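You operate a simulated robot arm through the tools that you are given. There is no shell and no other tool. Be economical: measure what you need, move in short steps, check, and stop when the job is done.

The job below is to be done with a simulated two-armed robot. You get a single attempt, and the scene is never put back.

Task
Pick up the white jar that says "clips" from the grey top of unit two with one hand, pass it to the other hand and put it on the green top of unit three. Fetch the rubber cap from the grey top of unit two and set it on the bottom shelf by the hall door. Close the oil lid of unit two. Turn the unit two knob a to 3. Put the paper pack on the clear half of the green top of unit two away on the bottom shelf of the paper rack. Put the paddle from the green top of unit two on the grey board. Put the clear cartridge marked "black" from the green top of unit one on the low shelf of the proof bench and the clear cartridge labelled "yellow" on the clear half of the green top of unit three. Take the teal jar from the grey top of unit one and put it on the green top of unit three. Take the wedge from the top shelf of unit one and put it on the grey top of unit one. Switch the air lever on. Open the oil lid of unit four. Do these in any order. Set down upright: white jar, clear cartridge, jar. The air lever goes to its stop.

It is judged by the outcome, as a careful person would: the job done as asked, and still so three seconds after it is handed in. It fails if anything else is knocked over, pushed out of place, dropped, spilled or broken. Lids that push on must go on centred and level and be pressed home; caps that screw on are set level and turned clockwise until they are tight.

Robot
Two 7-joint arms with two-finger parallel grippers on one trunk, on a base that drives. Base frame: it is fixed to the floor where the robot stands at the start and does not move with it; the origin is under the middle of the robot, x ahead of it, y to its left, z up. Lengths are in cm, angles in rad, forces in N, time in s.
The left shoulder is at the start at [6.2, 20.2, 127.8], the right one opposite. With the tool pointing down near the work surface each hand reaches from about 10 to 64 cm from the robot's upright axis, wherever it stands, measured 20 degrees to its own side. Places, roughly: air lever [-290, 0, 80]; bottom shelf by the hall door [40, 330, 10]; bottom shelf of the paper rack [-390, -440, 30]; clear cartridge [-75, -125, 100]; clear half of the green top of unit three [250, -150, 100]; green top of unit three [240, -140, 100]; grey board (32x26x1 cm) [540, -130, 100]; grey top of unit one [-80, 10, 100]; jar [-50, 25, 100]; low shelf of the proof bench [-60, -430, 20]; oil lid of unit four [410, 10, 100]; oil lid of unit two [90, 40, 40]; paddle (20x7x3 cm) [70, -130, 100]; paper pack [100, -150, 100]; rubber cap (4x4x3 cm) [60, 10, 100]; unit two knob a [110, -100, 100]; wedge (4x10x4 cm) [-70, 40, 80]; white jar [75, 25, 100]. Payload 1.57 kg a hand.
The tool frame of a hand sits at the grasp point between the pads (the TCP): z along the fingers, y along the line on which they close. The tips reach 3 cm beyond it. The gripper opens to 11 cm. The fingers are 2.4 cm wide and 1.2 cm thick; the gripper's body (4.8 by 11.2 cm) begins 7.8 cm behind the TCP.
Orientation is that of the tool frame in the base frame, as a unit quaternion [x, y, z, w]. With the fingers straight down and closing along the base's y, the tool's x points along the base's -x, its y along +y and its z along -z.

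Tools
- The arms move only by the tool servo_tool. It takes "left_increments", "right_increments" or both (then of equal length, played together; a hand with none holds still); each is a list of rows, each a list of 3 entries, a list of its own where there are three numbers: the shift along the tool's x, y, z in units of 25 mm (1.0 is 25 mm), then the turn, a rotation vector about the tool's x, y, z in units of 6 degrees (1.0 is 6 degrees), then the finger opening in cm, from 0 to 11. In form: [[[tx, ty, tz], [ax, ay, az], fingers], ...]. A call has 1 to 20 rows; each row shifts and turns the commanded pose from where the row before left it, along the tool's axes as they then stand. A call with a number of a shift or a turn outside -1 to 1 is refused whole. Each row takes 0.2 s and may step no farther than 5 cm and 0.15 rad from the row before; otherwise, or with a gripper value out of range, the whole call is refused. A pose out of reach is approached as far as the arm can. The call stops where the force on the tool passes 40 N (or 10 N more than at its start, if that is more) or the arm is blocked; 0.2 s more then pass. Each finger travels about 7.2 cm/s and halts on what it meets, pressing with about 24 N; the grip force reading is that of the motor and also rises with nothing between the fingers. The clock runs only during rows and for 0.2 s after the last one: add rows that do not move to give the fingers time. It gives the time, the measured TCP pose, the force on the tool (base axes), the opening and the grip force at its end, in the units of the frame above (readings bear some noise), with the torque about the TCP (base axes, N m) and any sound that the robot's microphone picked up, and new pictures: "show" is both (left out), scene, wrist or none (wrist: the cameras of the hands that moved).
- Cameras (640 x 400 px; columns grow to the right, rows downward): "scene" is now at [8.72, 2.85, 184.04]; the picture's right is [0.36, -0.93, 0.00], its down [-0.87, -0.34, -0.36] and it looks along [0.34, 0.13, -0.93] (base axes); focal length 214 px, centre (320, 200). "left" rides on the left gripper at [7, -1.6, -14.1] in its tool frame; the picture's right is [0.23, 0.97, 0.00], its down [-0.85, 0.20, -0.48] and it looks along [-0.47, 0.11, 0.88] (tool axes); focal length 222 px, centre (320, 200). "right" rides on the right gripper at [7, 1.6, -14.1] in its tool frame; the picture's right is [-0.23, 0.97, 0.00], its down [-0.85, -0.20, -0.48] and it looks along [-0.47, -0.11, 0.88] (tool axes); focal length 222 px, centre (320, 200). There is no depth. A picture from a camera that has moved, and an enlarged one, comes with that camera's place and axes in the base frame and with its lens.
- lift_body(by): slides the trunk up (or, below 0, down) by that many cm; the arms and the scene camera ride with it, the base frame stays. It gives what a move gives, with no picture.
- drive_base(legs): drives the robot by 1 to 6 legs, each [ahead, left, turn to the left] in cm, cm and rad, along the robot's own axes; the way and the turn of a leg run together, so that a leg with both is an arc; at most 150 cm and 3.142 rad a leg. The arms and the cameras ride along, it lands a little off, and it stops where it bumps. It gives what a move gives, and a new picture of the scene camera.
- turn_head(pan, tilt): turns the head with the scene camera to pan (to the left, within 1.501 rad either way) and tilt (down, from -0.506 to 1.204), counted from straight ahead of the robot. It gives what a move gives, and a new picture of the scene camera.
- inspect(camera, box): a new picture of the part [left, top, right, bottom] of that camera's present view, enlarged. The clock stands still meanwhile.
- hand_in(): hands the job in; it is judged then, once.

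Work in short steps. Places have to be worked out from the pictures, the camera data and where the tool is seen: move nearer, look again, correct. Check each grasp and each placing, and mend what went wrong. You have 535 turns and 360 pictures in all, those below and enlarged ones among them. Open the grippers and draw the arms clear of the work before you hand the job in, unless the task says otherwise; then end with one line.

The tools are called as name(argument=value, ...) on one line, values as JSON. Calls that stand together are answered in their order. servo_tool: Moves the arms, as the interface text tells. Its arguments: {"type":"object","properties":{"left_increments":{"type":"array"},"right_increments":{"type":"array"},"show":{"type":"string","enum":["both","scene","wrist","none"]}},"required":[]} The other tools are called the same way: lift_body (by) slides the trunk up or down; drive_base (legs) drives the base; turn_head (pan, tilt) turns the head that bears the scene camera; inspect (camera, box) takes an enlarged picture of a part of a camera's view; hand_in () hands the job in.

At the start:

```text
clock: 0.0
left_ee_pos: [32.81, 50.0, 124.08]
left_tool_rot: [0.0, 1.0, -0.001, -0.001]
left_contact_force: [0.3, -0.5, -0.7]
left_torque: [0.03, -0.01, 0.02]
left_finger_gap: 11.01
left_grasp_force: 0.0
right_ee_pos: [31.06, 3.58, 122.72]
right_tool_rot: [0.0, 1.0, -0.002, 0.0]
right_contact_force: [-0.2, -0.7, -0.2]
right_torque: [0.0, 0.01, 0.0]
right_finger_gap: 11.03
right_grasp_force: 0.0
trunk travel left (down, up): [-87.5, 11.5]
robot x, y, heading: [-0.13, 0.14, -0.001]
head pan, tilt: [0.368, 1.201]
```

scene: 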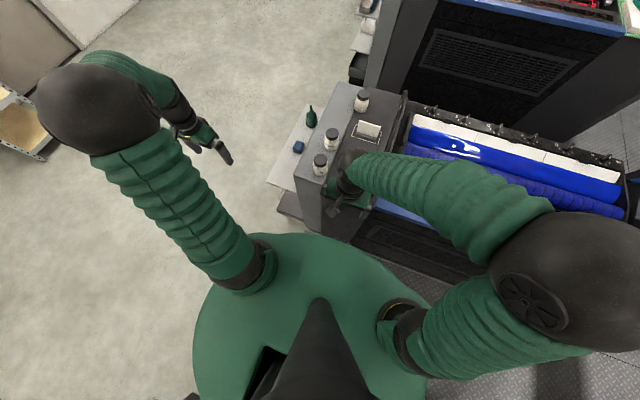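
right: 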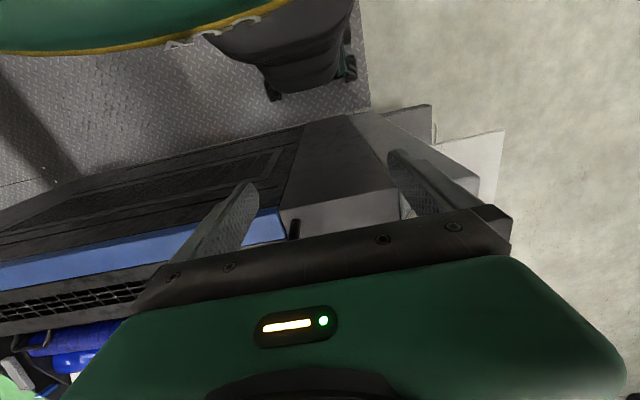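
left: 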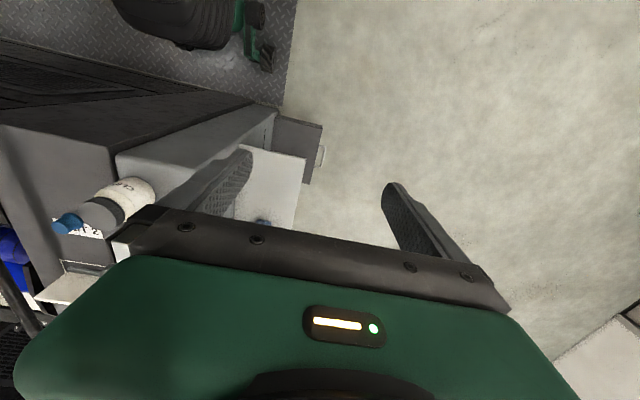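

I start by looking around with the head: first ahead with a moderate tilt.

turn_head(pan=0, tilt=0.6)

turn_head(pan=-1.0, tilt=0.6)

turn_head(pan=1.2, tilt=0.5)

```text
clock: 1.0
left_ee_pos: [32.75, 49.75, 124.29]
left_tool_rot: [-0.001, 1.0, 0.0, 0.001]
left_contact_force: [0.6, -0.1, 0.5]
left_torque: [-0.02, 0.03, -0.01]
left_finger_gap: 10.97
left_grasp_force: 0.1
right_ee_pos: [30.98, 3.33, 122.78]
right_tool_rot: [0.001, 1.0, 0.0, 0.0]
right_contact_force: [0.1, 0.4, -0.4]
right_torque: [-0.04, 0.05, -0.02]
right_finger_gap: 11.0
right_grasp_force: 0.0
trunk travel left (down, up): [-87.5, 11.5]
robot x, y, heading: [-0.08, 0.11, 0.002]
head pan, tilt: [0.0, 0.6]
camera scene: at [12.33, 0.58, 188.5], right [0.0, -1.0, 0.0], down [-0.57, 0.0, -0.82], along [0.82, 0.0, -0.57], focal length 214 px, centre (320, 200)
```

scene: 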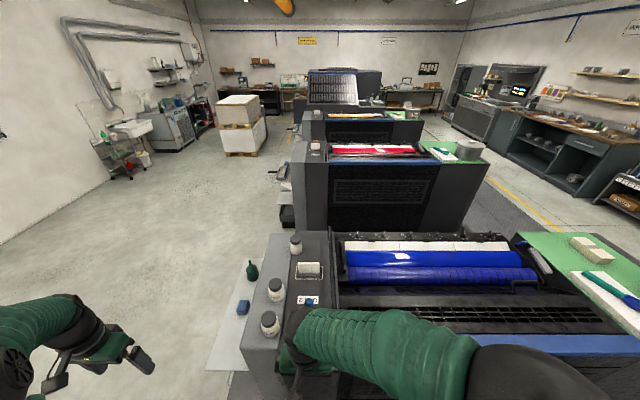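

```text
clock: 2.3
left_ee_pos: [32.73, 49.58, 124.13]
left_tool_rot: [0.0, 1.0, 0.0, 0.0]
left_contact_force: [-0.5, 0.1, -0.1]
left_torque: [-0.01, 0.02, -0.02]
left_finger_gap: 11.0
left_grasp_force: 0.1
right_ee_pos: [30.97, 3.2, 122.78]
right_tool_rot: [0.0, 1.0, 0.0, 0.0]
right_contact_force: [0.0, -0.8, -0.7]
right_torque: [0.03, -0.02, -0.02]
right_finger_gap: 11.0
right_grasp_force: 0.0
trunk travel left (down, up): [-87.5, 11.5]
robot x, y, heading: [0.27, 0.19, 0.002]
head pan, tilt: [-1.0, 0.6]
camera scene: at [8.3, -6.96, 188.52], right [-0.84, -0.54, 0.0], down [-0.31, 0.47, -0.83], along [0.45, -0.69, -0.56], focal length 214 px, centre (320, 200)
```

scene: 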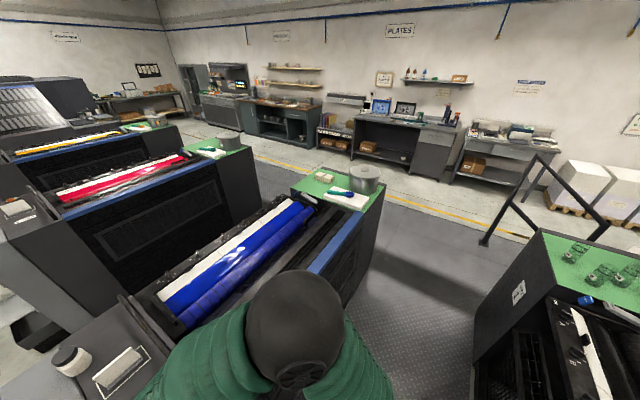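

```text
clock: 4.3
left_ee_pos: [32.74, 49.63, 124.29]
left_tool_rot: [0.0, 1.0, 0.001, 0.0]
left_contact_force: [-0.4, 0.2, 0.0]
left_torque: [0.0, 0.02, -0.02]
left_finger_gap: 10.99
left_grasp_force: 0.0
right_ee_pos: [30.98, 3.26, 122.87]
right_tool_rot: [-0.001, 1.0, 0.0, 0.0]
right_contact_force: [-0.1, -0.4, -0.6]
right_torque: [0.01, 0.02, 0.02]
right_finger_gap: 10.99
right_grasp_force: 0.0
trunk travel left (down, up): [-87.5, 11.5]
robot x, y, heading: [-0.36, 0.15, 0.002]
head pan, tilt: [1.201, 0.499]
camera scene: at [6.82, 8.98, 189.4], right [0.93, -0.36, 0.0], down [-0.17, -0.45, -0.88], along [0.32, 0.82, -0.48], focal length 214 px, centre (320, 200)
```

scene: 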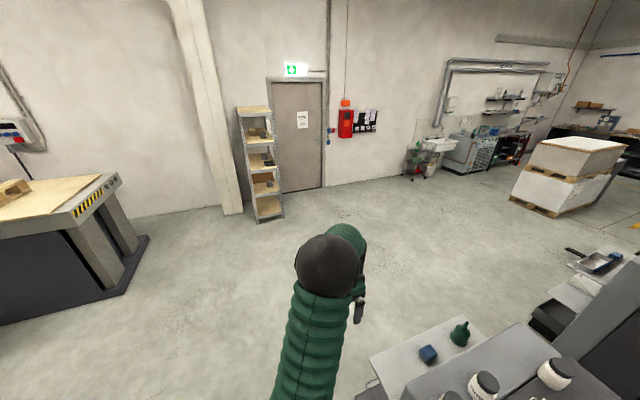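

Unit two's grey top is ahead. I look closer at it.

turn_head(pan=0.25, tilt=0.8)

inspect(camera="scene", box=[200, 60, 520, 260])

```text
clock: 5.6
left_ee_pos: [32.7, 49.62, 124.22]
left_tool_rot: [0.0, 1.0, 0.0, 0.0]
left_contact_force: [0.2, 0.2, 0.0]
left_torque: [0.03, 0.02, -0.01]
left_finger_gap: 11.02
left_grasp_force: 0.1
right_ee_pos: [30.99, 3.13, 122.78]
right_tool_rot: [0.0, 1.0, 0.0, -0.001]
right_contact_force: [-0.4, 0.1, -0.1]
right_torque: [0.01, 0.02, 0.0]
right_finger_gap: 11.01
right_grasp_force: 0.0
trunk travel left (down, up): [-87.5, 11.5]
robot x, y, heading: [-0.36, 0.06, 0.002]
head pan, tilt: [0.25, 0.799]
camera scene: at [11.33, 2.48, 186.82], right [0.25, -0.97, 0.0], down [-0.7, -0.18, -0.7], along [0.67, 0.17, -0.72], focal length 214 px, centre (320, 200)
```

scene: 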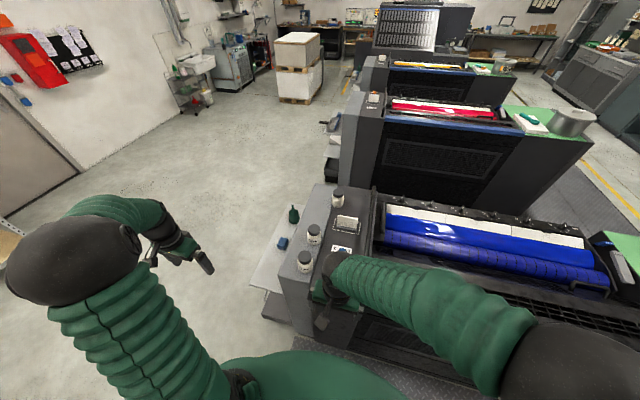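

```text
2.00 times, centred on (360, 160) of scene
camera zoom: at [11.33, 2.48, 186.82], right [0.25, -0.97, 0.0], down [-0.7, -0.18, -0.7], along [0.67, 0.17, -0.72], focal length 429 px, centre (240, 280)
```

zoom: 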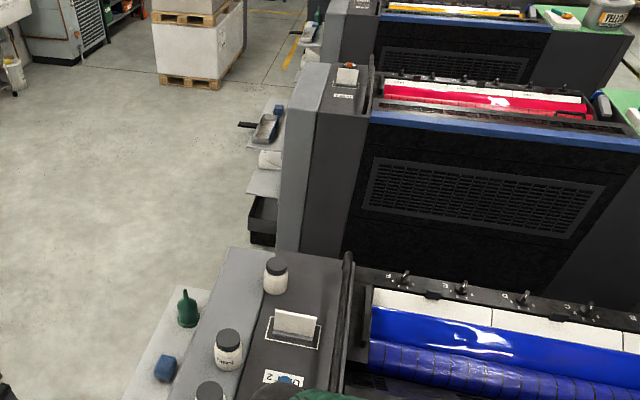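

The right arm hides part of the grey top; I move it to the right, clear of the view.

servo_tool(right_increments=[[[0.6, -1, 0], [0, 0, 0], 11], [[0.6, -1, 0], [0, 0, 0], 11], [[0.6, -1, 0], [0, 0, 0], 11], [[0.6, -1, 0], [0, 0, 0], 11], [[0, -1, 0], [0, 0, 0], 11], [[0, -1, 0], [0, 0, 0], 11], [[0, -1, 0], [0, 0, 0], 11], [[0, -1, 0], [0, 0, 0], 11], [[0, -1, 0], [0, 0, 0], 11], [[0, -1, 0], [0, 0, 0], 11]], show="none")

turn_head(pan=0.25, tilt=1.0)

inspect(camera="scene", box=[220, 60, 420, 185])

```text
clock: 7.8
left_ee_pos: [32.72, 49.57, 124.23]
left_tool_rot: [0.0, 1.0, 0.001, -0.001]
left_contact_force: [-0.6, 0.3, 0.7]
left_torque: [0.0, 0.03, 0.01]
left_finger_gap: 11.02
left_grasp_force: 0.0
right_ee_pos: [28.12, -20.82, 124.36]
right_tool_rot: [-0.001, 1.0, 0.0, -0.001]
right_contact_force: [1.4, 0.5, -0.2]
right_torque: [-0.01, -0.02, -0.01]
right_finger_gap: 11.01
right_grasp_force: 0.0
right hand out of reach, approached as far as the arm can: row 5, 6, 7, 8, 9
trunk travel left (down, up): [-87.5, 11.5]
robot x, y, heading: [-0.09, -0.08, 0.003]
head pan, tilt: [0.25, 0.799]
```

```text
clock: 8.5
left_ee_pos: [32.78, 49.61, 124.15]
left_tool_rot: [0.0, 1.0, 0.001, 0.0]
left_contact_force: [-0.7, -0.1, 0.7]
left_torque: [0.0, 0.02, -0.03]
left_finger_gap: 11.01
left_grasp_force: 0.1
right_ee_pos: [28.23, -20.69, 124.41]
right_tool_rot: [0.0, 1.0, 0.0, -0.001]
right_contact_force: [0.4, -0.3, -0.2]
right_torque: [-0.01, -0.01, 0.01]
right_finger_gap: 11.0
right_grasp_force: 0.0
trunk travel left (down, up): [-87.5, 11.5]
robot x, y, heading: [0.09, 0.34, -0.003]
head pan, tilt: [0.25, 1.0]
camera scene: at [10.21, 2.07, 185.31], right [0.25, -0.97, 0.0], down [-0.82, -0.21, -0.54], along [0.52, 0.13, -0.84], focal length 214 px, centre (320, 200)
```

scene: 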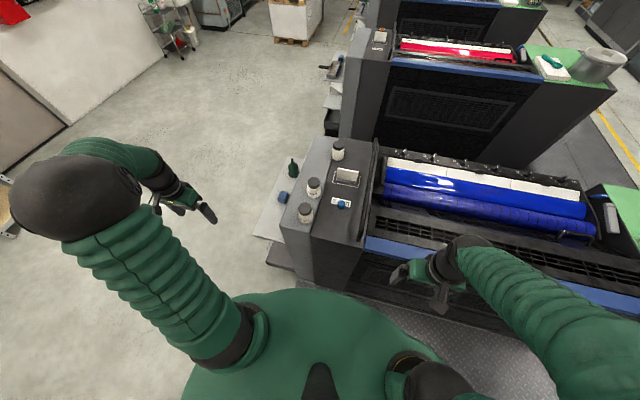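

```text
3.20 times, centred on (320, 122) of scene
camera zoom: at [10.21, 2.07, 185.31], right [0.25, -0.97, 0.0], down [-0.82, -0.21, -0.54], along [0.52, 0.13, -0.84], focal length 686 px, centre (320, 448)
```

zoom: 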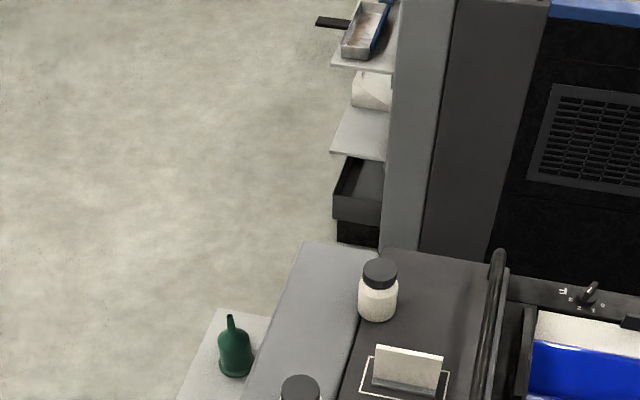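

Now a closer look at the near jars and cap.

inspect(camera="scene", box=[270, 130, 390, 230])

```text
4.00 times, centred on (330, 180) of scene
camera zoom: at [10.21, 2.07, 185.31], right [0.25, -0.97, 0.0], down [-0.82, -0.21, -0.54], along [0.52, 0.13, -0.84], focal length 858 px, centre (280, 280)
```

zoom: 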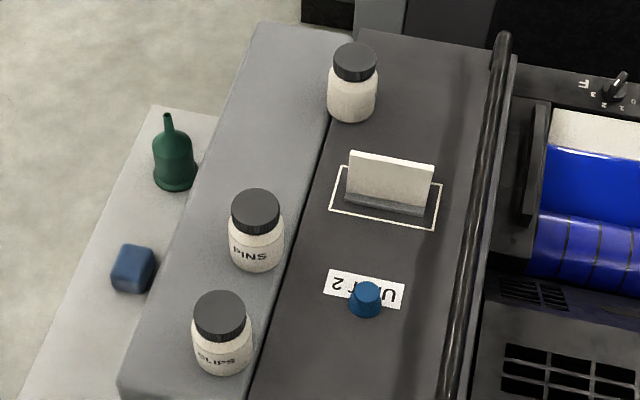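

inspect(camera="scene", box=[290, 170, 330, 230])

```text
6.67 times, centred on (310, 200) of scene
camera zoom: at [10.21, 2.07, 185.31], right [0.25, -0.97, 0.0], down [-0.82, -0.21, -0.54], along [0.52, 0.13, -0.84], focal length 1430 px, centre (387, 200)
```

zoom: 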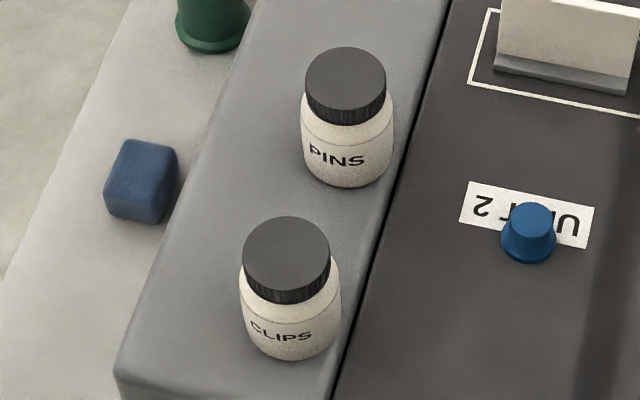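

CLIPS is the nearest jar, around (53, 19). I bring the left hand over it at height 124 and look with the wrist camera.

servo_tool(left_increments=[[[-0.6, -1, 0], [0, 0, 0], 11], [[-0.6, -1, 0], [0, 0, 0], 11], [[-0.6, -1, 0], [0, 0, 0], 11], [[-0.6, -1, 0], [0, 0, 0], 11], [[-0.6, -1, 0], [0, 0, 0], 11], [[-0.6, -1, 0], [0, 0, 0], 11], [[-0.6, -1, 0], [0, 0, 0], 11], [[-0.6, -1, 0], [0, 0, 0], 11], [[-0.6, -1, 0], [0, 0, 0], 11], [[-0.6, -1, 0], [0, 0, 0], 11], [[0, -1, 0], [0, 0, 0], 11], [[0, -1, 0], [0, 0, 0], 11]])

```text
clock: 11.1
left_ee_pos: [47.63, 19.6, 124.14]
left_tool_rot: [-0.001, 1.0, 0.001, 0.0]
left_contact_force: [-0.4, -1.2, 0.4]
left_torque: [0.03, 0.0, -0.03]
left_finger_gap: 11.0
left_grasp_force: 0.1
right_ee_pos: [28.22, -20.91, 124.39]
right_tool_rot: [-0.001, 1.0, 0.002, -0.001]
right_contact_force: [0.5, -0.3, -0.1]
right_torque: [0.05, 0.03, -0.02]
right_finger_gap: 10.99
right_grasp_force: 0.1
trunk travel left (down, up): [-87.5, 11.5]
robot x, y, heading: [0.19, 0.22, -0.005]
head pan, tilt: [0.25, 1.0]
camera scene: at [10.21, 1.72, 185.31], right [0.25, -0.97, 0.0], down [-0.82, -0.21, -0.54], along [0.52, 0.13, -0.84], focal length 214 px, centre (320, 200)
camera left: at [40.52, 17.83, 138.15], right [-0.23, 0.97, 0.0], down [0.86, 0.2, 0.48], along [0.47, 0.11, -0.88], focal length 222 px, centre (320, 200)
```

scene: 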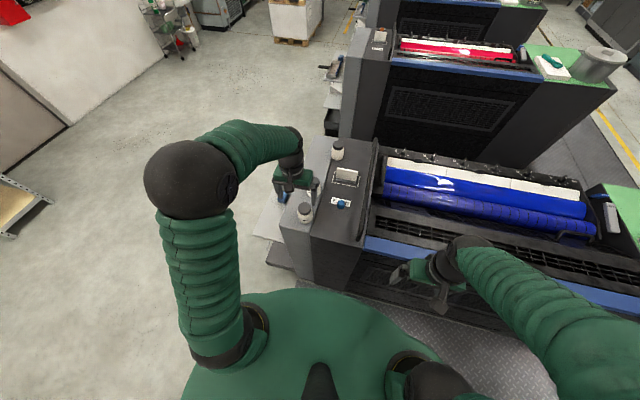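
left: 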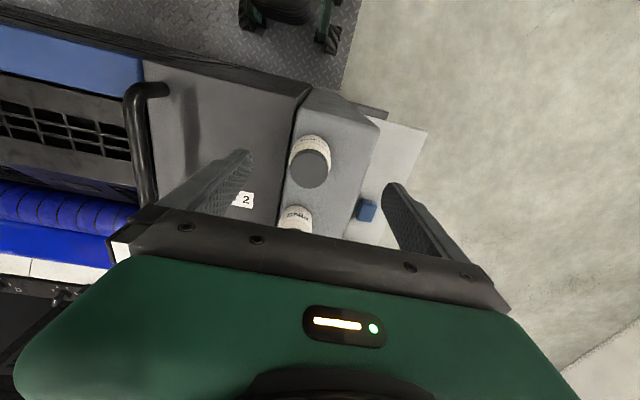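

Combining both views the lid top is near (51, 19.2, 111). I move above it and down to 116, then look again.

servo_tool(left_increments=[[[-0.68, -0.1, 0.5], [0, 0, 0], 11], [[-0.68, -0.1, 0.5], [0, 0, 0], 11], [[0, 0, 1], [0, 0, 0], 11], [[0, 0, 0.8], [0, 0, 0], 11]])

```text
clock: 12.1
left_ee_pos: [51.4, 18.99, 117.24]
left_tool_rot: [0.0, 1.0, 0.001, -0.002]
left_contact_force: [-0.6, 0.5, 0.1]
left_torque: [0.06, -0.02, -0.01]
left_finger_gap: 11.0
left_grasp_force: 0.0
right_ee_pos: [28.21, -20.84, 124.35]
right_tool_rot: [0.001, 1.0, 0.001, -0.001]
right_contact_force: [-0.4, 0.2, 0.4]
right_torque: [0.01, 0.0, -0.02]
right_finger_gap: 11.02
right_grasp_force: 0.2
trunk travel left (down, up): [-87.5, 11.5]
robot x, y, heading: [-0.08, 0.02, 0.0]
head pan, tilt: [0.25, 1.0]
camera scene: at [10.34, 1.87, 185.3], right [0.25, -0.97, 0.0], down [-0.82, -0.21, -0.54], along [0.52, 0.13, -0.84], focal length 214 px, centre (320, 200)
camera left: at [44.25, 17.34, 131.11], right [-0.23, 0.97, 0.0], down [0.86, 0.2, 0.48], along [0.47, 0.11, -0.88], focal length 222 px, centre (320, 200)
```

scene: 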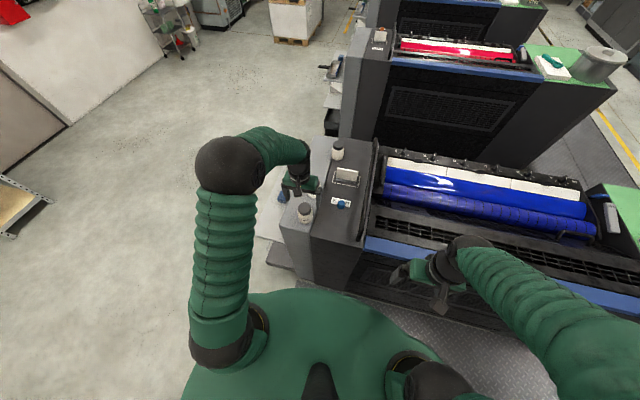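
left: 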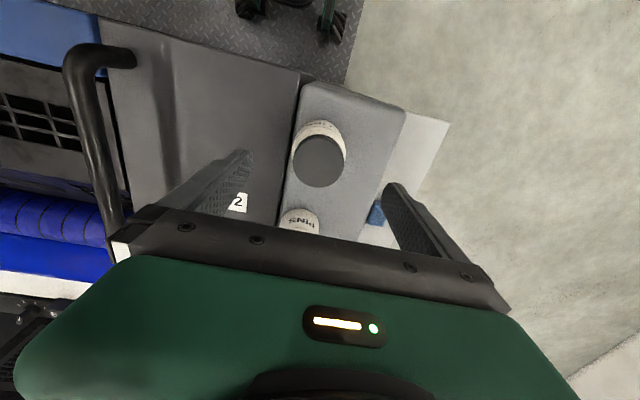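

Lid top ≈109.3 at (51.4, 18.8), right under the TCP. I descend to 108.8 and close on the lid.

servo_tool(left_increments=[[[0, -0.06, 1], [0, 0, 0], 11], [[0, 0, 1], [0, 0, 0], 11], [[0, 0, 0.9], [0, 0, 0], 11], [[0, 0, 0.45], [0, 0, 0], 11], [[0, 0, 0], [0, 0, 0], 11]], show="wrist")

inspect(camera="scene", box=[270, 130, 390, 230])

```text
clock: 13.3
left_ee_pos: [51.28, 18.8, 108.88]
left_tool_rot: [0.0, 1.0, 0.001, 0.0]
left_contact_force: [-0.5, 0.5, -0.4]
left_torque: [0.02, 0.01, 0.02]
left_finger_gap: 10.97
left_grasp_force: 0.1
right_ee_pos: [28.24, -20.64, 124.37]
right_tool_rot: [0.0, 1.0, 0.001, -0.001]
right_contact_force: [-0.5, 0.2, 0.2]
right_torque: [0.01, 0.0, -0.03]
right_finger_gap: 11.0
right_grasp_force: 0.0
trunk travel left (down, up): [-87.5, 11.5]
robot x, y, heading: [0.01, 0.41, -0.001]
head pan, tilt: [0.25, 1.0]
camera left: at [44.14, 17.24, 122.78], right [-0.23, 0.97, 0.0], down [0.86, 0.2, 0.48], along [0.47, 0.11, -0.88], focal length 222 px, centre (320, 200)
```

left: 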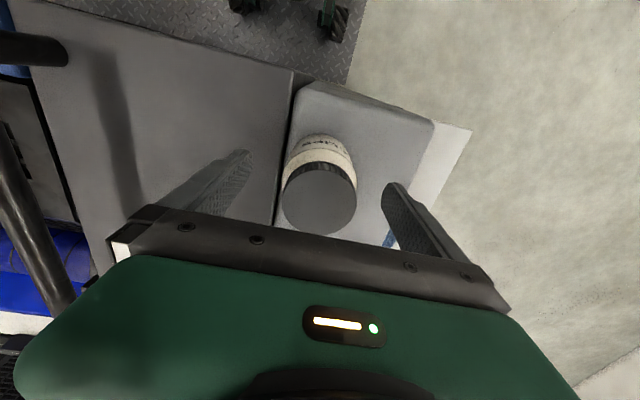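

```text
4.00 times, centred on (330, 180) of scene
camera zoom: at [10.32, 1.87, 185.3], right [0.25, -0.97, 0.0], down [-0.82, -0.21, -0.54], along [0.52, 0.13, -0.84], focal length 858 px, centre (280, 280)
```

zoom: 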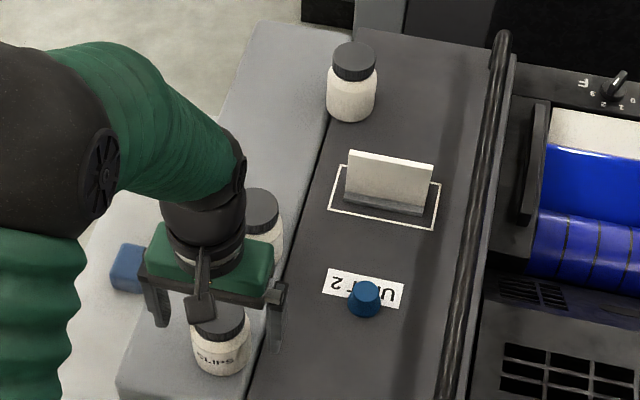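

The lid top is about level with the TCP; I lower 1 cm more and close.

servo_tool(left_increments=[[[-0.05, 0.03, 0.4], [0, 0, 0], 11], [[0, 0, 0], [0, 0, 0], 4], [[0, 0, 0], [0, 0, 0], 4], [[0, 0, 0], [0, 0, 0], 4], [[0, 0, 0], [0, 0, 0], 4], [[0, 0, 0], [0, 0, 0], 4]], show="wrist")

```text
clock: 14.7
left_ee_pos: [51.33, 18.92, 107.93]
left_tool_rot: [0.0, 1.0, 0.001, -0.001]
left_contact_force: [-1.1, 0.1, 0.2]
left_torque: [0.03, 0.01, -0.03]
left_finger_gap: 6.28
left_grasp_force: 23.7
right_ee_pos: [28.18, -20.83, 124.35]
right_tool_rot: [0.0, 1.0, 0.001, -0.001]
right_contact_force: [0.2, 0.8, -0.2]
right_torque: [0.0, 0.02, 0.0]
right_finger_gap: 11.0
right_grasp_force: 0.1
trunk travel left (down, up): [-87.5, 11.5]
robot x, y, heading: [-0.04, 0.09, -0.001]
head pan, tilt: [0.25, 1.0]
camera left: at [44.26, 17.37, 121.8], right [-0.23, 0.97, 0.0], down [0.86, 0.2, 0.48], along [0.47, 0.11, -0.88], focal length 222 px, centre (320, 200)
```

left: 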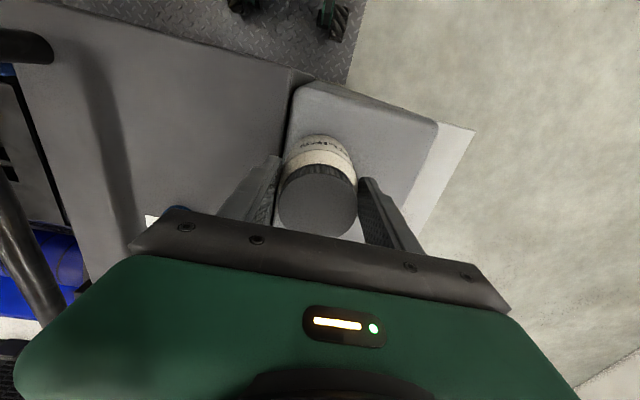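

Gripped (6.3 cm). To leave more body free for the hand-over I regrip 1 cm higher, then lift.

servo_tool(left_increments=[[[0, 0, 0], [0, 0, 0], 8], [[0, 0, 0], [0, 0, 0], 8], [[0, 0, -0.4], [0, 0, 0], 8], [[0, 0, 0], [0, 0, 0], 4], [[0, 0, 0], [0, 0, 0], 4], [[0, 0, 0], [0, 0, 0], 4], [[0, 0, 0], [0, 0, 0], 4]], show="none")

servo_tool(left_increments=[[[0, 0, -0.5], [0, 0, 0], 4], [[0, 0, -1], [0, 0, 0], 4], [[0, 0, -1], [0, 0, 0], 4], [[0, 0, -1], [0, 0, 0], 4], [[0, 0, -1], [0, 0, 0], 4], [[0, 0, -1], [0, 0, 0], 4], [[0, 0, -1], [0, 0, 0], 4]])

```text
clock: 16.3
left_ee_pos: [51.19, 18.99, 108.79]
left_tool_rot: [0.0, 1.0, 0.001, 0.0]
left_contact_force: [0.2, -0.2, 0.2]
left_torque: [-0.06, 0.04, 0.0]
left_finger_gap: 6.27
left_grasp_force: 24.1
right_ee_pos: [28.28, -20.88, 124.27]
right_tool_rot: [0.001, 1.0, 0.001, -0.001]
right_contact_force: [1.1, -0.1, -0.6]
right_torque: [0.0, -0.01, -0.01]
right_finger_gap: 11.0
right_grasp_force: 0.1
trunk travel left (down, up): [-87.5, 11.5]
robot x, y, heading: [-0.2, 0.04, 0.001]
head pan, tilt: [0.25, 1.0]
```

```text
clock: 17.9
left_ee_pos: [51.42, 18.91, 125.06]
left_tool_rot: [-0.001, 1.0, 0.0, -0.001]
left_contact_force: [0.2, -1.2, -1.4]
left_torque: [0.02, -0.02, 0.02]
left_finger_gap: 6.26
left_grasp_force: 23.1
right_ee_pos: [28.15, -20.98, 124.21]
right_tool_rot: [0.0, 1.0, 0.001, 0.0]
right_contact_force: [-0.6, 0.0, -0.5]
right_torque: [0.0, 0.0, 0.0]
right_finger_gap: 11.0
right_grasp_force: 0.1
trunk travel left (down, up): [-87.5, 11.5]
robot x, y, heading: [0.16, -0.06, -0.001]
head pan, tilt: [0.25, 1.0]
camera scene: at [10.27, 1.87, 185.3], right [0.25, -0.97, 0.0], down [-0.82, -0.21, -0.54], along [0.52, 0.13, -0.84], focal length 214 px, centre (320, 200)
camera left: at [44.31, 17.24, 139.12], right [-0.23, 0.97, 0.0], down [0.86, 0.2, 0.48], along [0.46, 0.11, -0.88], focal length 222 px, centre (320, 200)
```

scene: 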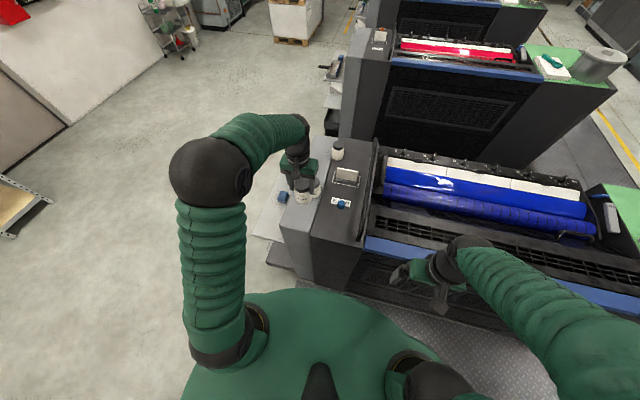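
left: 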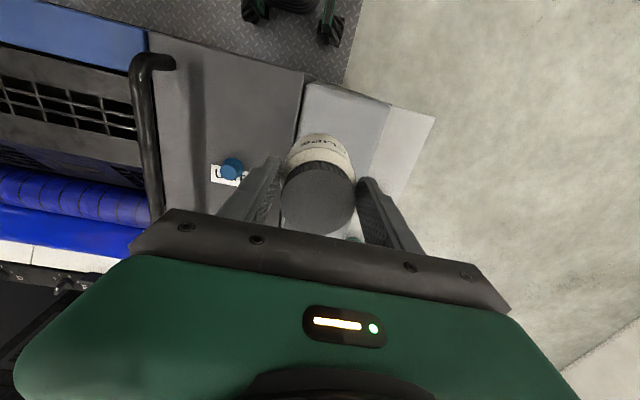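

Jar lifted. I bring the left hand back to about (42, 12, 128), and bring the right hand to (42, -14, 124), tilting it so that it points to the left, 30° down.

servo_tool(left_increments=[[[0.5, -0.4, -0.2], [0, 0, 0], 4], [[0.5, -0.4, -0.2], [0, 0, 0], 4], [[0.5, -0.4, -0.2], [0, 0, 0], 4], [[0.5, -0.4, -0.2], [0, 0, 0], 4], [[0.5, -0.4, -0.2], [0, 0, 0], 4], [[0.5, -0.4, -0.2], [0, 0, 0], 4], [[0.5, -0.4, 0], [0, 0, 0], 4], [[0, 0, 0], [0, 0, 0], 4], [[0, 0, 0], [0, 0, 0], 4], [[0, 0, 0], [0, 0, 0], 4], [[0, 0, 0], [0, 0, 0], 4], [[0, 0, 0], [0, 0, 0], 4], [[0, 0, 0], [0, 0, 0], 4], [[0, 0, 0], [0, 0, 0], 4], [[0, 0, 0], [0, 0, 0], 4], [[0, 0, 0], [0, 0, 0], 4]], right_increments=[[[-1, 0.5, 0], [0, 0, 0], 11], [[-1, 0.5, 0], [0, 0, 0], 11], [[-1, 0.5, 0], [0, 0, 0], 11], [[-1, 0.5, 0], [0, 0, 0], 11], [[-1, 0.5, 0], [0, 0, 0], 11], [[-0.8, 0.3, 0], [0, 0, 0], 11], [[0, 0, 0], [-1, 0, 0], 11], [[0, 0, 0], [-1, 0, 0], 11], [[0, 0, 0], [-1, 0, 0], 11], [[0, 0, 0], [-1, 0, 0], 11], [[0, 0, 0], [-1, 0, 0], 11], [[0, 0, 0], [-1, 0, 0], 11], [[0, 0, 0], [-1, 0, 0], 11], [[0, 0, 0], [-1, 0, 0], 11], [[0, 0, 0], [-1, 0, 0], 11], [[0, 0, 0], [-1, 0, 0], 11]])

```text
clock: 21.3
left_ee_pos: [42.62, 11.84, 128.08]
left_tool_rot: [0.001, 1.0, 0.002, -0.001]
left_contact_force: [0.2, -0.1, -1.6]
left_torque: [0.0, 0.04, 0.04]
left_finger_gap: 6.24
left_grasp_force: 23.7
right_ee_pos: [42.89, -14.04, 124.3]
right_tool_rot: [0.001, 0.865, 0.502, 0.0]
right_contact_force: [0.2, 0.2, 1.6]
right_torque: [0.0, -0.05, 0.02]
right_finger_gap: 11.02
right_grasp_force: 0.1
trunk travel left (down, up): [-87.5, 11.5]
robot x, y, heading: [-0.11, 0.07, 0.001]
head pan, tilt: [0.25, 1.0]
camera scene: at [10.52, 1.57, 185.29], right [0.25, -0.97, 0.0], down [-0.82, -0.21, -0.54], along [0.52, 0.13, -0.84], focal length 214 px, centre (320, 200)
camera right: at [35.9, -25.42, 132.71], right [0.23, 0.48, 0.85], down [0.86, -0.51, 0.06], along [0.47, 0.71, -0.53], focal length 222 px, centre (320, 200)
camera left: at [35.53, 10.16, 141.98], right [-0.23, 0.97, 0.0], down [0.86, 0.2, 0.48], along [0.46, 0.11, -0.88], focal length 222 px, centre (320, 200)
```

scene: 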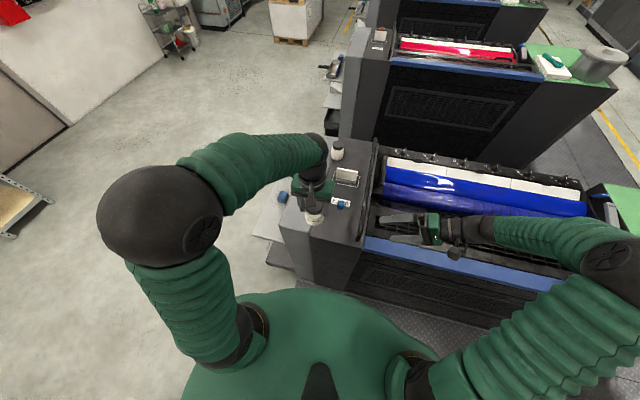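
right: 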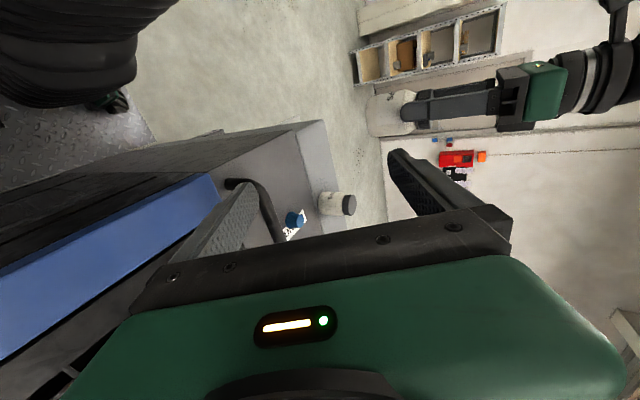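
left: 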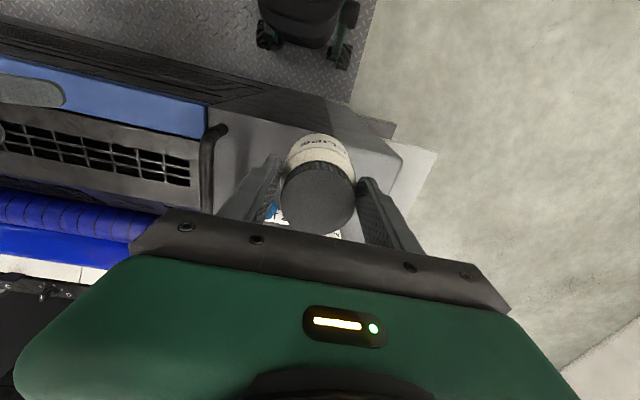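

inspect(camera="right", box=[350, 60, 510, 160])

```text
4.00 times, centred on (430, 110) of right
camera zoom: at [35.9, -25.42, 132.71], right [0.23, 0.48, 0.85], down [0.86, -0.51, 0.06], along [0.47, 0.71, -0.53], focal length 888 px, centre (-120, 560)
```

zoom: 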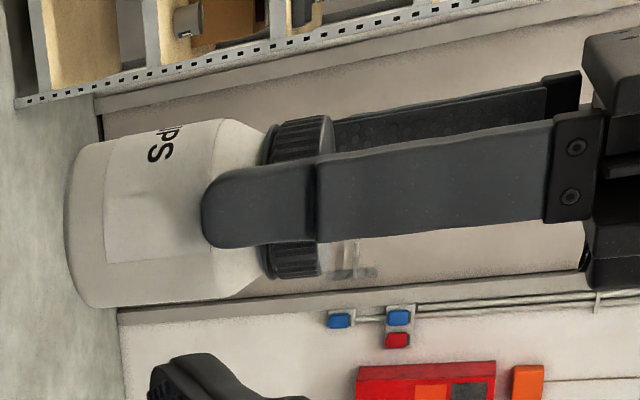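

The hand closes vertically in this pose; it must roll 90° so that it closes along base x (camera on top). I roll it now and flatten the tilt to 20°.

servo_tool(right_increments=[[[0, 0, 0], [0, 0, 1], 11], [[0, 0, 0], [0, 0, 1], 11], [[0, 0, 0], [0, 0, 1], 11], [[0, 0, 0], [0, 0, 1], 11], [[0, 0, 0], [0, 0, 1], 11], [[0, 0, 0], [0, 0, 1], 11], [[0, 0, 0], [0, 0, 1], 11], [[0, 0, 0], [0, 0, 1], 11], [[0, 0, 0], [0, 0, 1], 11], [[0, 0, 0], [0, 0, 1], 11], [[0, 0, 0], [0, 0, 1], 11], [[0, 0, 0], [0, 0, 1], 11], [[0, 0, 0], [0, 0, 1], 11], [[0, 0, 0], [0, 0, 1], 11], [[0, 0, 0], [0, 0, 1], 11], [[0, 0, 0], [0, 0.83, 0], 11], [[0, 0, 0], [0, 0.83, 0], 11]])

```text
clock: 24.9
left_ee_pos: [42.63, 11.77, 128.06]
left_tool_rot: [0.0, 1.0, 0.001, -0.002]
left_contact_force: [0.1, -0.1, -0.5]
left_torque: [0.0, 0.02, -0.01]
left_finger_gap: 6.28
left_grasp_force: 24.4
right_ee_pos: [42.91, -14.01, 124.26]
right_tool_rot: [0.579, 0.579, 0.406, -0.406]
right_contact_force: [0.8, 0.4, -0.4]
right_torque: [0.01, 0.01, 0.0]
right_finger_gap: 11.02
right_grasp_force: 0.1
trunk travel left (down, up): [-87.5, 11.5]
robot x, y, heading: [-0.2, 0.04, -0.003]
head pan, tilt: [0.25, 1.0]
camera scene: at [10.53, 1.55, 185.29], right [0.25, -0.97, 0.0], down [-0.82, -0.21, -0.54], along [0.52, 0.14, -0.84], focal length 214 px, centre (320, 200)
camera right: at [44.5, -24.91, 135.6], right [0.97, -0.08, -0.21], down [-0.2, -0.74, -0.64], along [-0.11, 0.67, -0.74], focal length 222 px, centre (320, 200)
```

scene: 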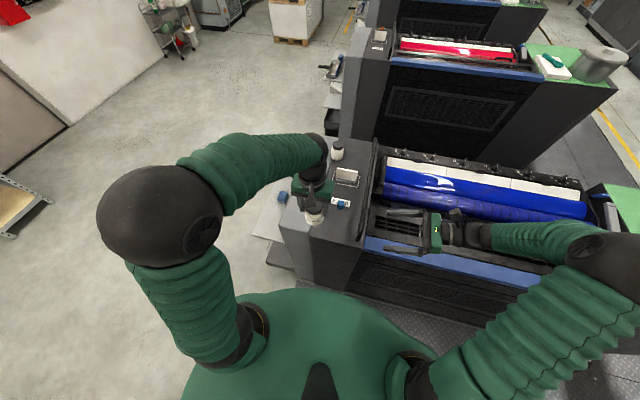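
right: 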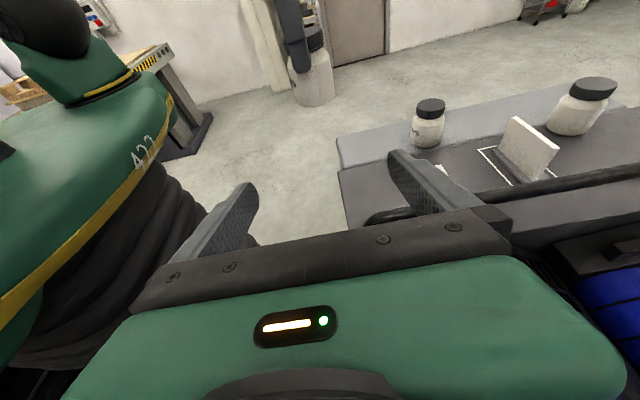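

The right hand now points at the held jar with the proper closing direction. I advance most of the way and check alignment.

servo_tool(right_increments=[[[0.31, 0, 0.964], [0, 0, 0], 11], [[0.31, 0, 0.964], [0, 0, 0], 11], [[0.31, 0, 0.964], [0, 0, 0], 11], [[0.31, 0, 0.964], [0, 0, 0], 11], [[0.31, 0, 0.964], [0, 0, 0], 11], [[0.31, -0.1, 0.964], [0, 0, 0], 11]], show="wrist")

inspect(camera="scene", box=[270, 150, 430, 270])

```text
clock: 26.3
left_ee_pos: [42.49, 12.13, 127.98]
left_tool_rot: [0.0, 1.0, 0.0, -0.001]
left_contact_force: [-0.2, 0.1, -2.5]
left_torque: [-0.02, 0.01, 0.01]
left_finger_gap: 6.25
left_grasp_force: 24.5
right_ee_pos: [42.55, 1.61, 123.84]
right_tool_rot: [0.579, 0.579, 0.405, -0.406]
right_contact_force: [-0.2, 0.6, 0.1]
right_torque: [-0.02, 0.02, 0.0]
right_finger_gap: 11.01
right_grasp_force: 0.0
trunk travel left (down, up): [-87.5, 11.5]
robot x, y, heading: [0.09, -0.05, -0.003]
head pan, tilt: [0.25, 1.0]
camera right: at [44.16, -9.28, 135.18], right [0.97, -0.08, -0.21], down [-0.2, -0.74, -0.64], along [-0.11, 0.67, -0.74], focal length 222 px, centre (320, 200)
```

right: 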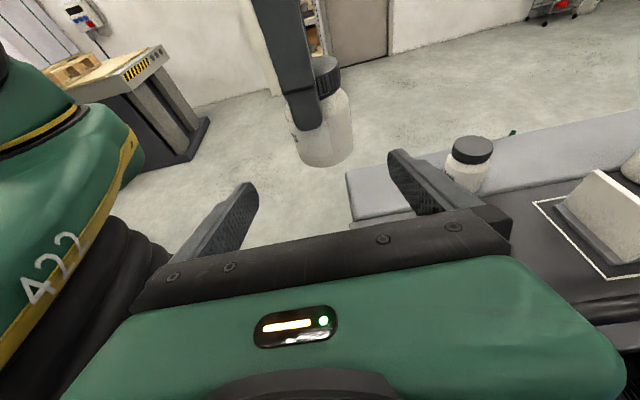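

```text
3.33 times, centred on (350, 210) of scene
camera zoom: at [10.46, 1.97, 185.29], right [0.25, -0.97, 0.0], down [-0.82, -0.21, -0.54], along [0.52, 0.13, -0.84], focal length 715 px, centre (220, 167)
```

zoom: 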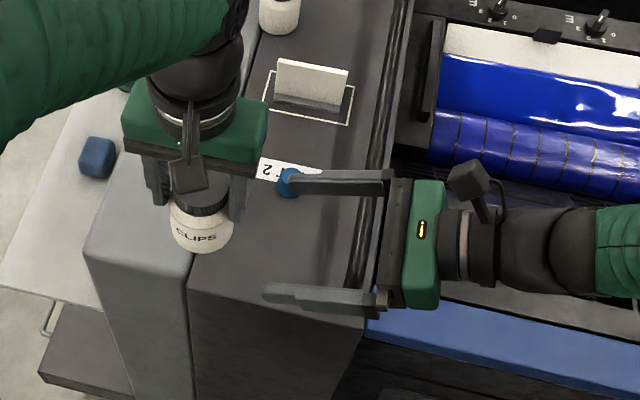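

The jar axis sits about 0.9 cm to +x of the right hand's line. I correct and advance onto it, then close.

servo_tool(right_increments=[[[0.1, 0.36, 0], [0, 0, 0], 11], [[0.23, 0, 0.97], [0, 0, 0], 11], [[0.23, 0, 0.97], [0, 0, 0], 11], [[0.23, 0, 0.97], [0, 0, 0], 11], [[0.23, 0, 0.97], [0, 0, 0], 11], [[0, 0, 0], [0, 0, 0], 11]])

inspect(camera="scene", box=[270, 150, 430, 270])

```text
clock: 27.7
left_ee_pos: [42.54, 12.12, 128.06]
left_tool_rot: [0.0, 1.0, 0.002, 0.0]
left_contact_force: [-0.1, -0.1, -1.4]
left_torque: [0.03, 0.02, 0.01]
left_finger_gap: 6.29
left_grasp_force: 23.8
right_ee_pos: [43.3, 11.39, 122.8]
right_tool_rot: [0.579, 0.579, 0.405, -0.406]
right_contact_force: [0.0, 0.4, -0.6]
right_torque: [-0.02, 0.01, 0.01]
right_finger_gap: 10.98
right_grasp_force: 0.0
trunk travel left (down, up): [-87.5, 11.5]
robot x, y, heading: [0.02, -0.2, 0.005]
head pan, tilt: [0.25, 1.0]
camera scene: at [10.46, 1.9, 185.29], right [0.25, -0.97, 0.0], down [-0.82, -0.21, -0.54], along [0.52, 0.13, -0.84], focal length 214 px, centre (320, 200)
camera right: at [45.0, 0.54, 134.22], right [0.97, -0.08, -0.21], down [-0.2, -0.74, -0.64], along [-0.11, 0.67, -0.74], focal length 222 px, centre (320, 200)
```

scene: 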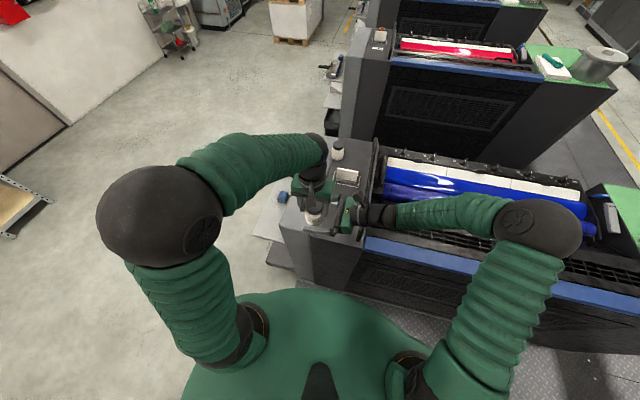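
right: 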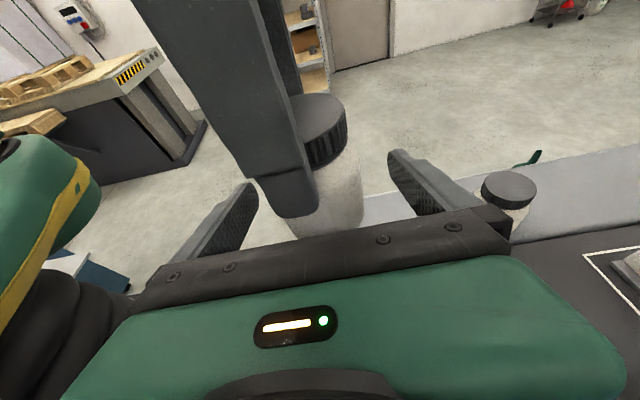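

```text
3.33 times, centred on (350, 210) of scene
camera zoom: at [10.46, 1.9, 185.29], right [0.25, -0.97, 0.0], down [-0.82, -0.21, -0.54], along [0.52, 0.13, -0.84], focal length 715 px, centre (220, 167)
```

zoom: 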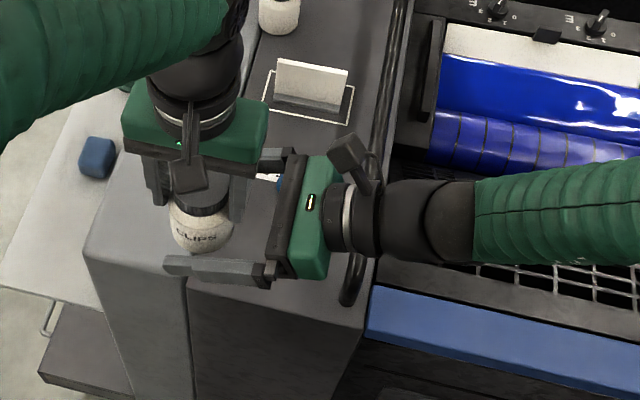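

Aligned. I close the right hand on the body.

servo_tool(right_increments=[[[0, 0, 0], [0, 0, 0], 4], [[0, 0, 0], [0, 0, 0], 4], [[0, 0, 0], [0, 0, 0], 4], [[0, 0, 0], [0, 0, 0], 4], [[0, 0, 0], [0, 0, 0], 4]], show="wrist")

```text
clock: 28.9
left_ee_pos: [42.56, 12.07, 128.06]
left_tool_rot: [0.0, 1.0, 0.001, 0.0]
left_contact_force: [9.9, 2.2, -3.8]
left_torque: [0.07, -0.11, -0.01]
left_finger_gap: 6.27
left_grasp_force: 24.6
right_ee_pos: [43.38, 11.44, 122.85]
right_tool_rot: [0.579, 0.581, 0.404, -0.406]
right_contact_force: [-10.1, -1.8, 1.5]
right_torque: [0.03, -0.4, 0.1]
right_finger_gap: 6.28
right_grasp_force: 23.8
trunk travel left (down, up): [-87.5, 11.5]
robot x, y, heading: [-0.22, -0.07, 0.001]
head pan, tilt: [0.25, 1.0]
camera right: at [44.96, 0.52, 134.22], right [0.97, -0.08, -0.21], down [-0.2, -0.74, -0.64], along [-0.11, 0.67, -0.74], focal length 222 px, centre (320, 200)
```

right: 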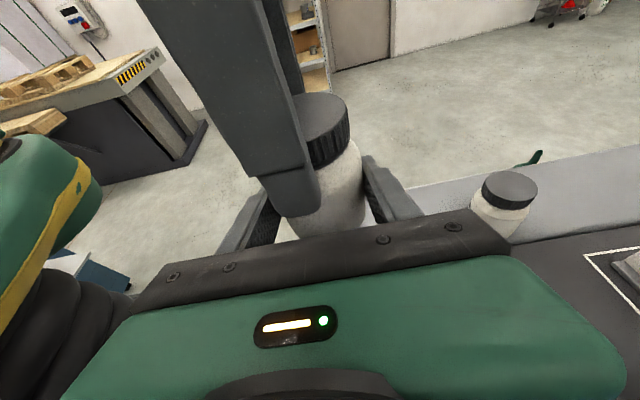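

Both hands hold it (right 6.28 cm, 24 N). I open the left hand and raise it clear.

servo_tool(left_increments=[[[0, 0, 0], [0, 0, 0], 11], [[0, 0, 0], [0, 0, 0], 11], [[0, 0, 0], [0, 0, 0], 11], [[0, 0, 0], [0, 0, 0], 11], [[0, 0, -1], [0, 0, 0], 11], [[0, 0, -1], [0, 0, 0], 11], [[0, 0, -1], [0, 0, 0], 11], [[0, 0, -1], [0, 0, 0], 11]])

```text
clock: 30.7
left_ee_pos: [42.35, 11.98, 138.24]
left_tool_rot: [-0.001, 1.0, 0.002, -0.001]
left_contact_force: [0.3, 0.4, 0.1]
left_torque: [-0.02, -0.02, -0.01]
left_finger_gap: 11.03
left_grasp_force: 0.1
right_ee_pos: [43.32, 11.29, 122.82]
right_tool_rot: [0.578, 0.58, 0.405, -0.406]
right_contact_force: [0.5, -0.6, -0.4]
right_torque: [0.0, -0.04, -0.02]
right_finger_gap: 6.3
right_grasp_force: 23.9
trunk travel left (down, up): [-87.5, 11.5]
robot x, y, heading: [-0.01, 0.15, 0.004]
head pan, tilt: [0.25, 1.0]
camera scene: at [10.38, 1.88, 185.3], right [0.25, -0.97, 0.0], down [-0.82, -0.21, -0.54], along [0.52, 0.13, -0.84], focal length 214 px, centre (320, 200)
camera left: at [35.43, 10.29, 152.13], right [-0.23, 0.97, 0.0], down [0.86, 0.2, 0.48], along [0.46, 0.11, -0.88], focal length 222 px, centre (320, 200)
```

scene: 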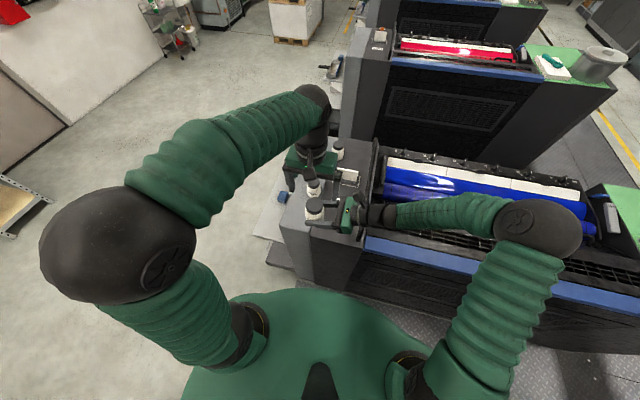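
left: 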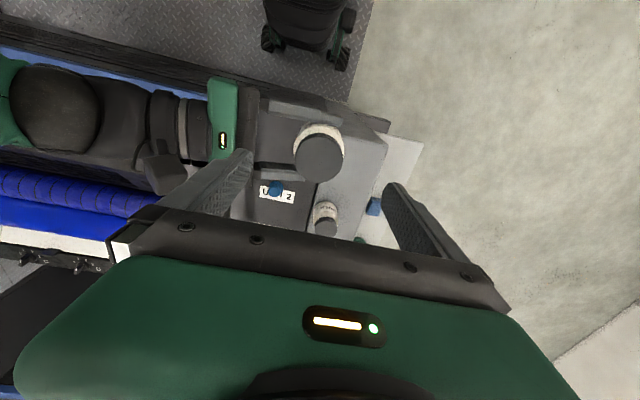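

Hand-over done. Next the teal jar on unit one, with the left hand. I back the left hand off, drive left to open floor and turn round to face unit one.

servo_tool(left_increments=[[[0.6, 1, 0], [0, 0, 0], 11], [[0.6, 1, 0], [0, 0, 0], 11], [[0.6, 1, 0], [0, 0, 0], 11], [[0.3, 1, 0], [0, 0, 0], 11], [[0, 1, 0], [0, 0, 0], 11], [[0, 1, 0], [0, 0, 0], 11], [[0, 1, 0], [0, 0, 0], 11], [[0, 1, 0], [0, 0, 0], 11]], right_increments=[[[0.3, -0.5, -0.3], [0, 0, 0], 4], [[0.3, -0.5, -0.3], [0, 0, 0], 4], [[0.3, -0.5, -0.3], [0, 0, 0], 4], [[0, -0.5, 0], [0, 0, 0], 4], [[0, 0, 0], [0, 0, 0], 4], [[0, 0, 0], [0, 0, 0], 4], [[0, 0, 0], [0, 0, 0], 4], [[0, 0, 0], [0, 0, 0], 4]], show="none")

drive_base(legs=[[0, 50, 0], [0, 0, 1.57]])

```text
clock: 32.5
left_ee_pos: [37.21, 32.15, 138.12]
left_tool_rot: [0.0, 1.0, 0.0, -0.001]
left_contact_force: [-0.5, 0.8, 0.7]
left_torque: [-0.02, 0.0, 0.02]
left_finger_gap: 11.01
left_grasp_force: 0.0
right_ee_pos: [38.58, 10.15, 125.75]
right_tool_rot: [0.579, 0.58, 0.404, -0.406]
right_contact_force: [0.4, 0.2, -1.7]
right_torque: [-0.02, 0.02, 0.01]
right_finger_gap: 6.3
right_grasp_force: 23.8
trunk travel left (down, up): [-87.5, 11.5]
robot x, y, heading: [0.01, 0.25, -0.002]
head pan, tilt: [0.25, 1.0]
```

```text
clock: 39.2
left_ee_pos: [-31.83, 86.43, 138.23]
left_tool_rot: [0.708, -0.706, 0.0, 0.002]
left_contact_force: [-0.9, 0.2, 0.1]
left_torque: [-0.01, 0.02, -0.01]
left_finger_gap: 10.97
left_grasp_force: 0.1
right_ee_pos: [-9.92, 87.92, 125.74]
right_tool_rot: [0.0, 0.819, -0.001, -0.574]
right_contact_force: [0.3, 0.2, -1.7]
right_torque: [0.02, 0.02, 0.02]
right_finger_gap: 6.31
right_grasp_force: 23.8
trunk travel left (down, up): [-87.5, 11.5]
robot x, y, heading: [-0.11, 49.25, 1.573]
head pan, tilt: [0.25, 1.0]
camera scene: at [-1.31, 59.6, 185.3], right [0.97, 0.25, 0.0], down [0.21, -0.82, -0.54], along [-0.14, 0.52, -0.84], focal length 214 px, centre (320, 200)
```

scene: 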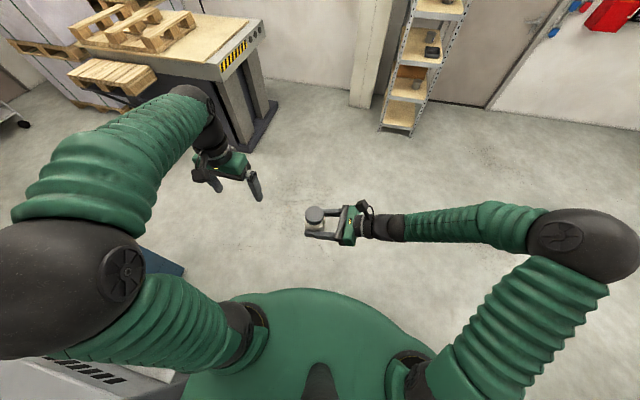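

turn_head(pan=1.45, tilt=0.75)

```text
clock: 40.6
left_ee_pos: [-31.98, 86.35, 138.14]
left_tool_rot: [0.708, -0.706, 0.0, 0.0]
left_contact_force: [0.3, 1.5, -0.3]
left_torque: [0.04, 0.0, -0.02]
left_finger_gap: 10.99
left_grasp_force: 0.0
right_ee_pos: [-10.21, 87.75, 125.75]
right_tool_rot: [-0.002, 0.819, -0.001, -0.573]
right_contact_force: [-0.5, -0.1, -1.9]
right_torque: [0.02, -0.03, 0.0]
right_finger_gap: 6.31
right_grasp_force: 23.9
trunk travel left (down, up): [-87.5, 11.5]
robot x, y, heading: [-0.02, 49.41, 1.57]
head pan, tilt: [1.45, 0.75]
camera scene: at [-8.05, 53.82, 187.22], right [0.12, 0.99, 0.0], down [0.68, -0.08, -0.73], along [-0.73, 0.09, -0.68], focal length 214 px, centre (320, 200)
```

scene: 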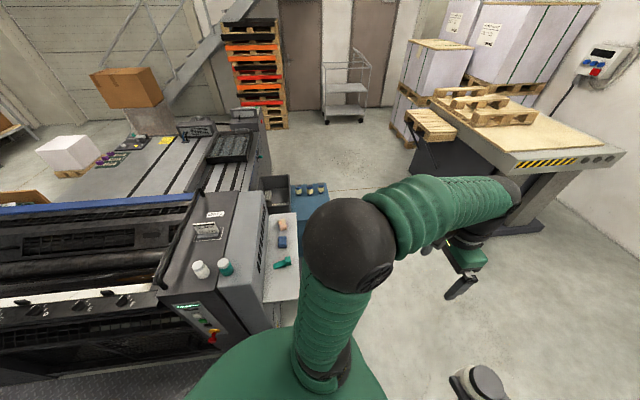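

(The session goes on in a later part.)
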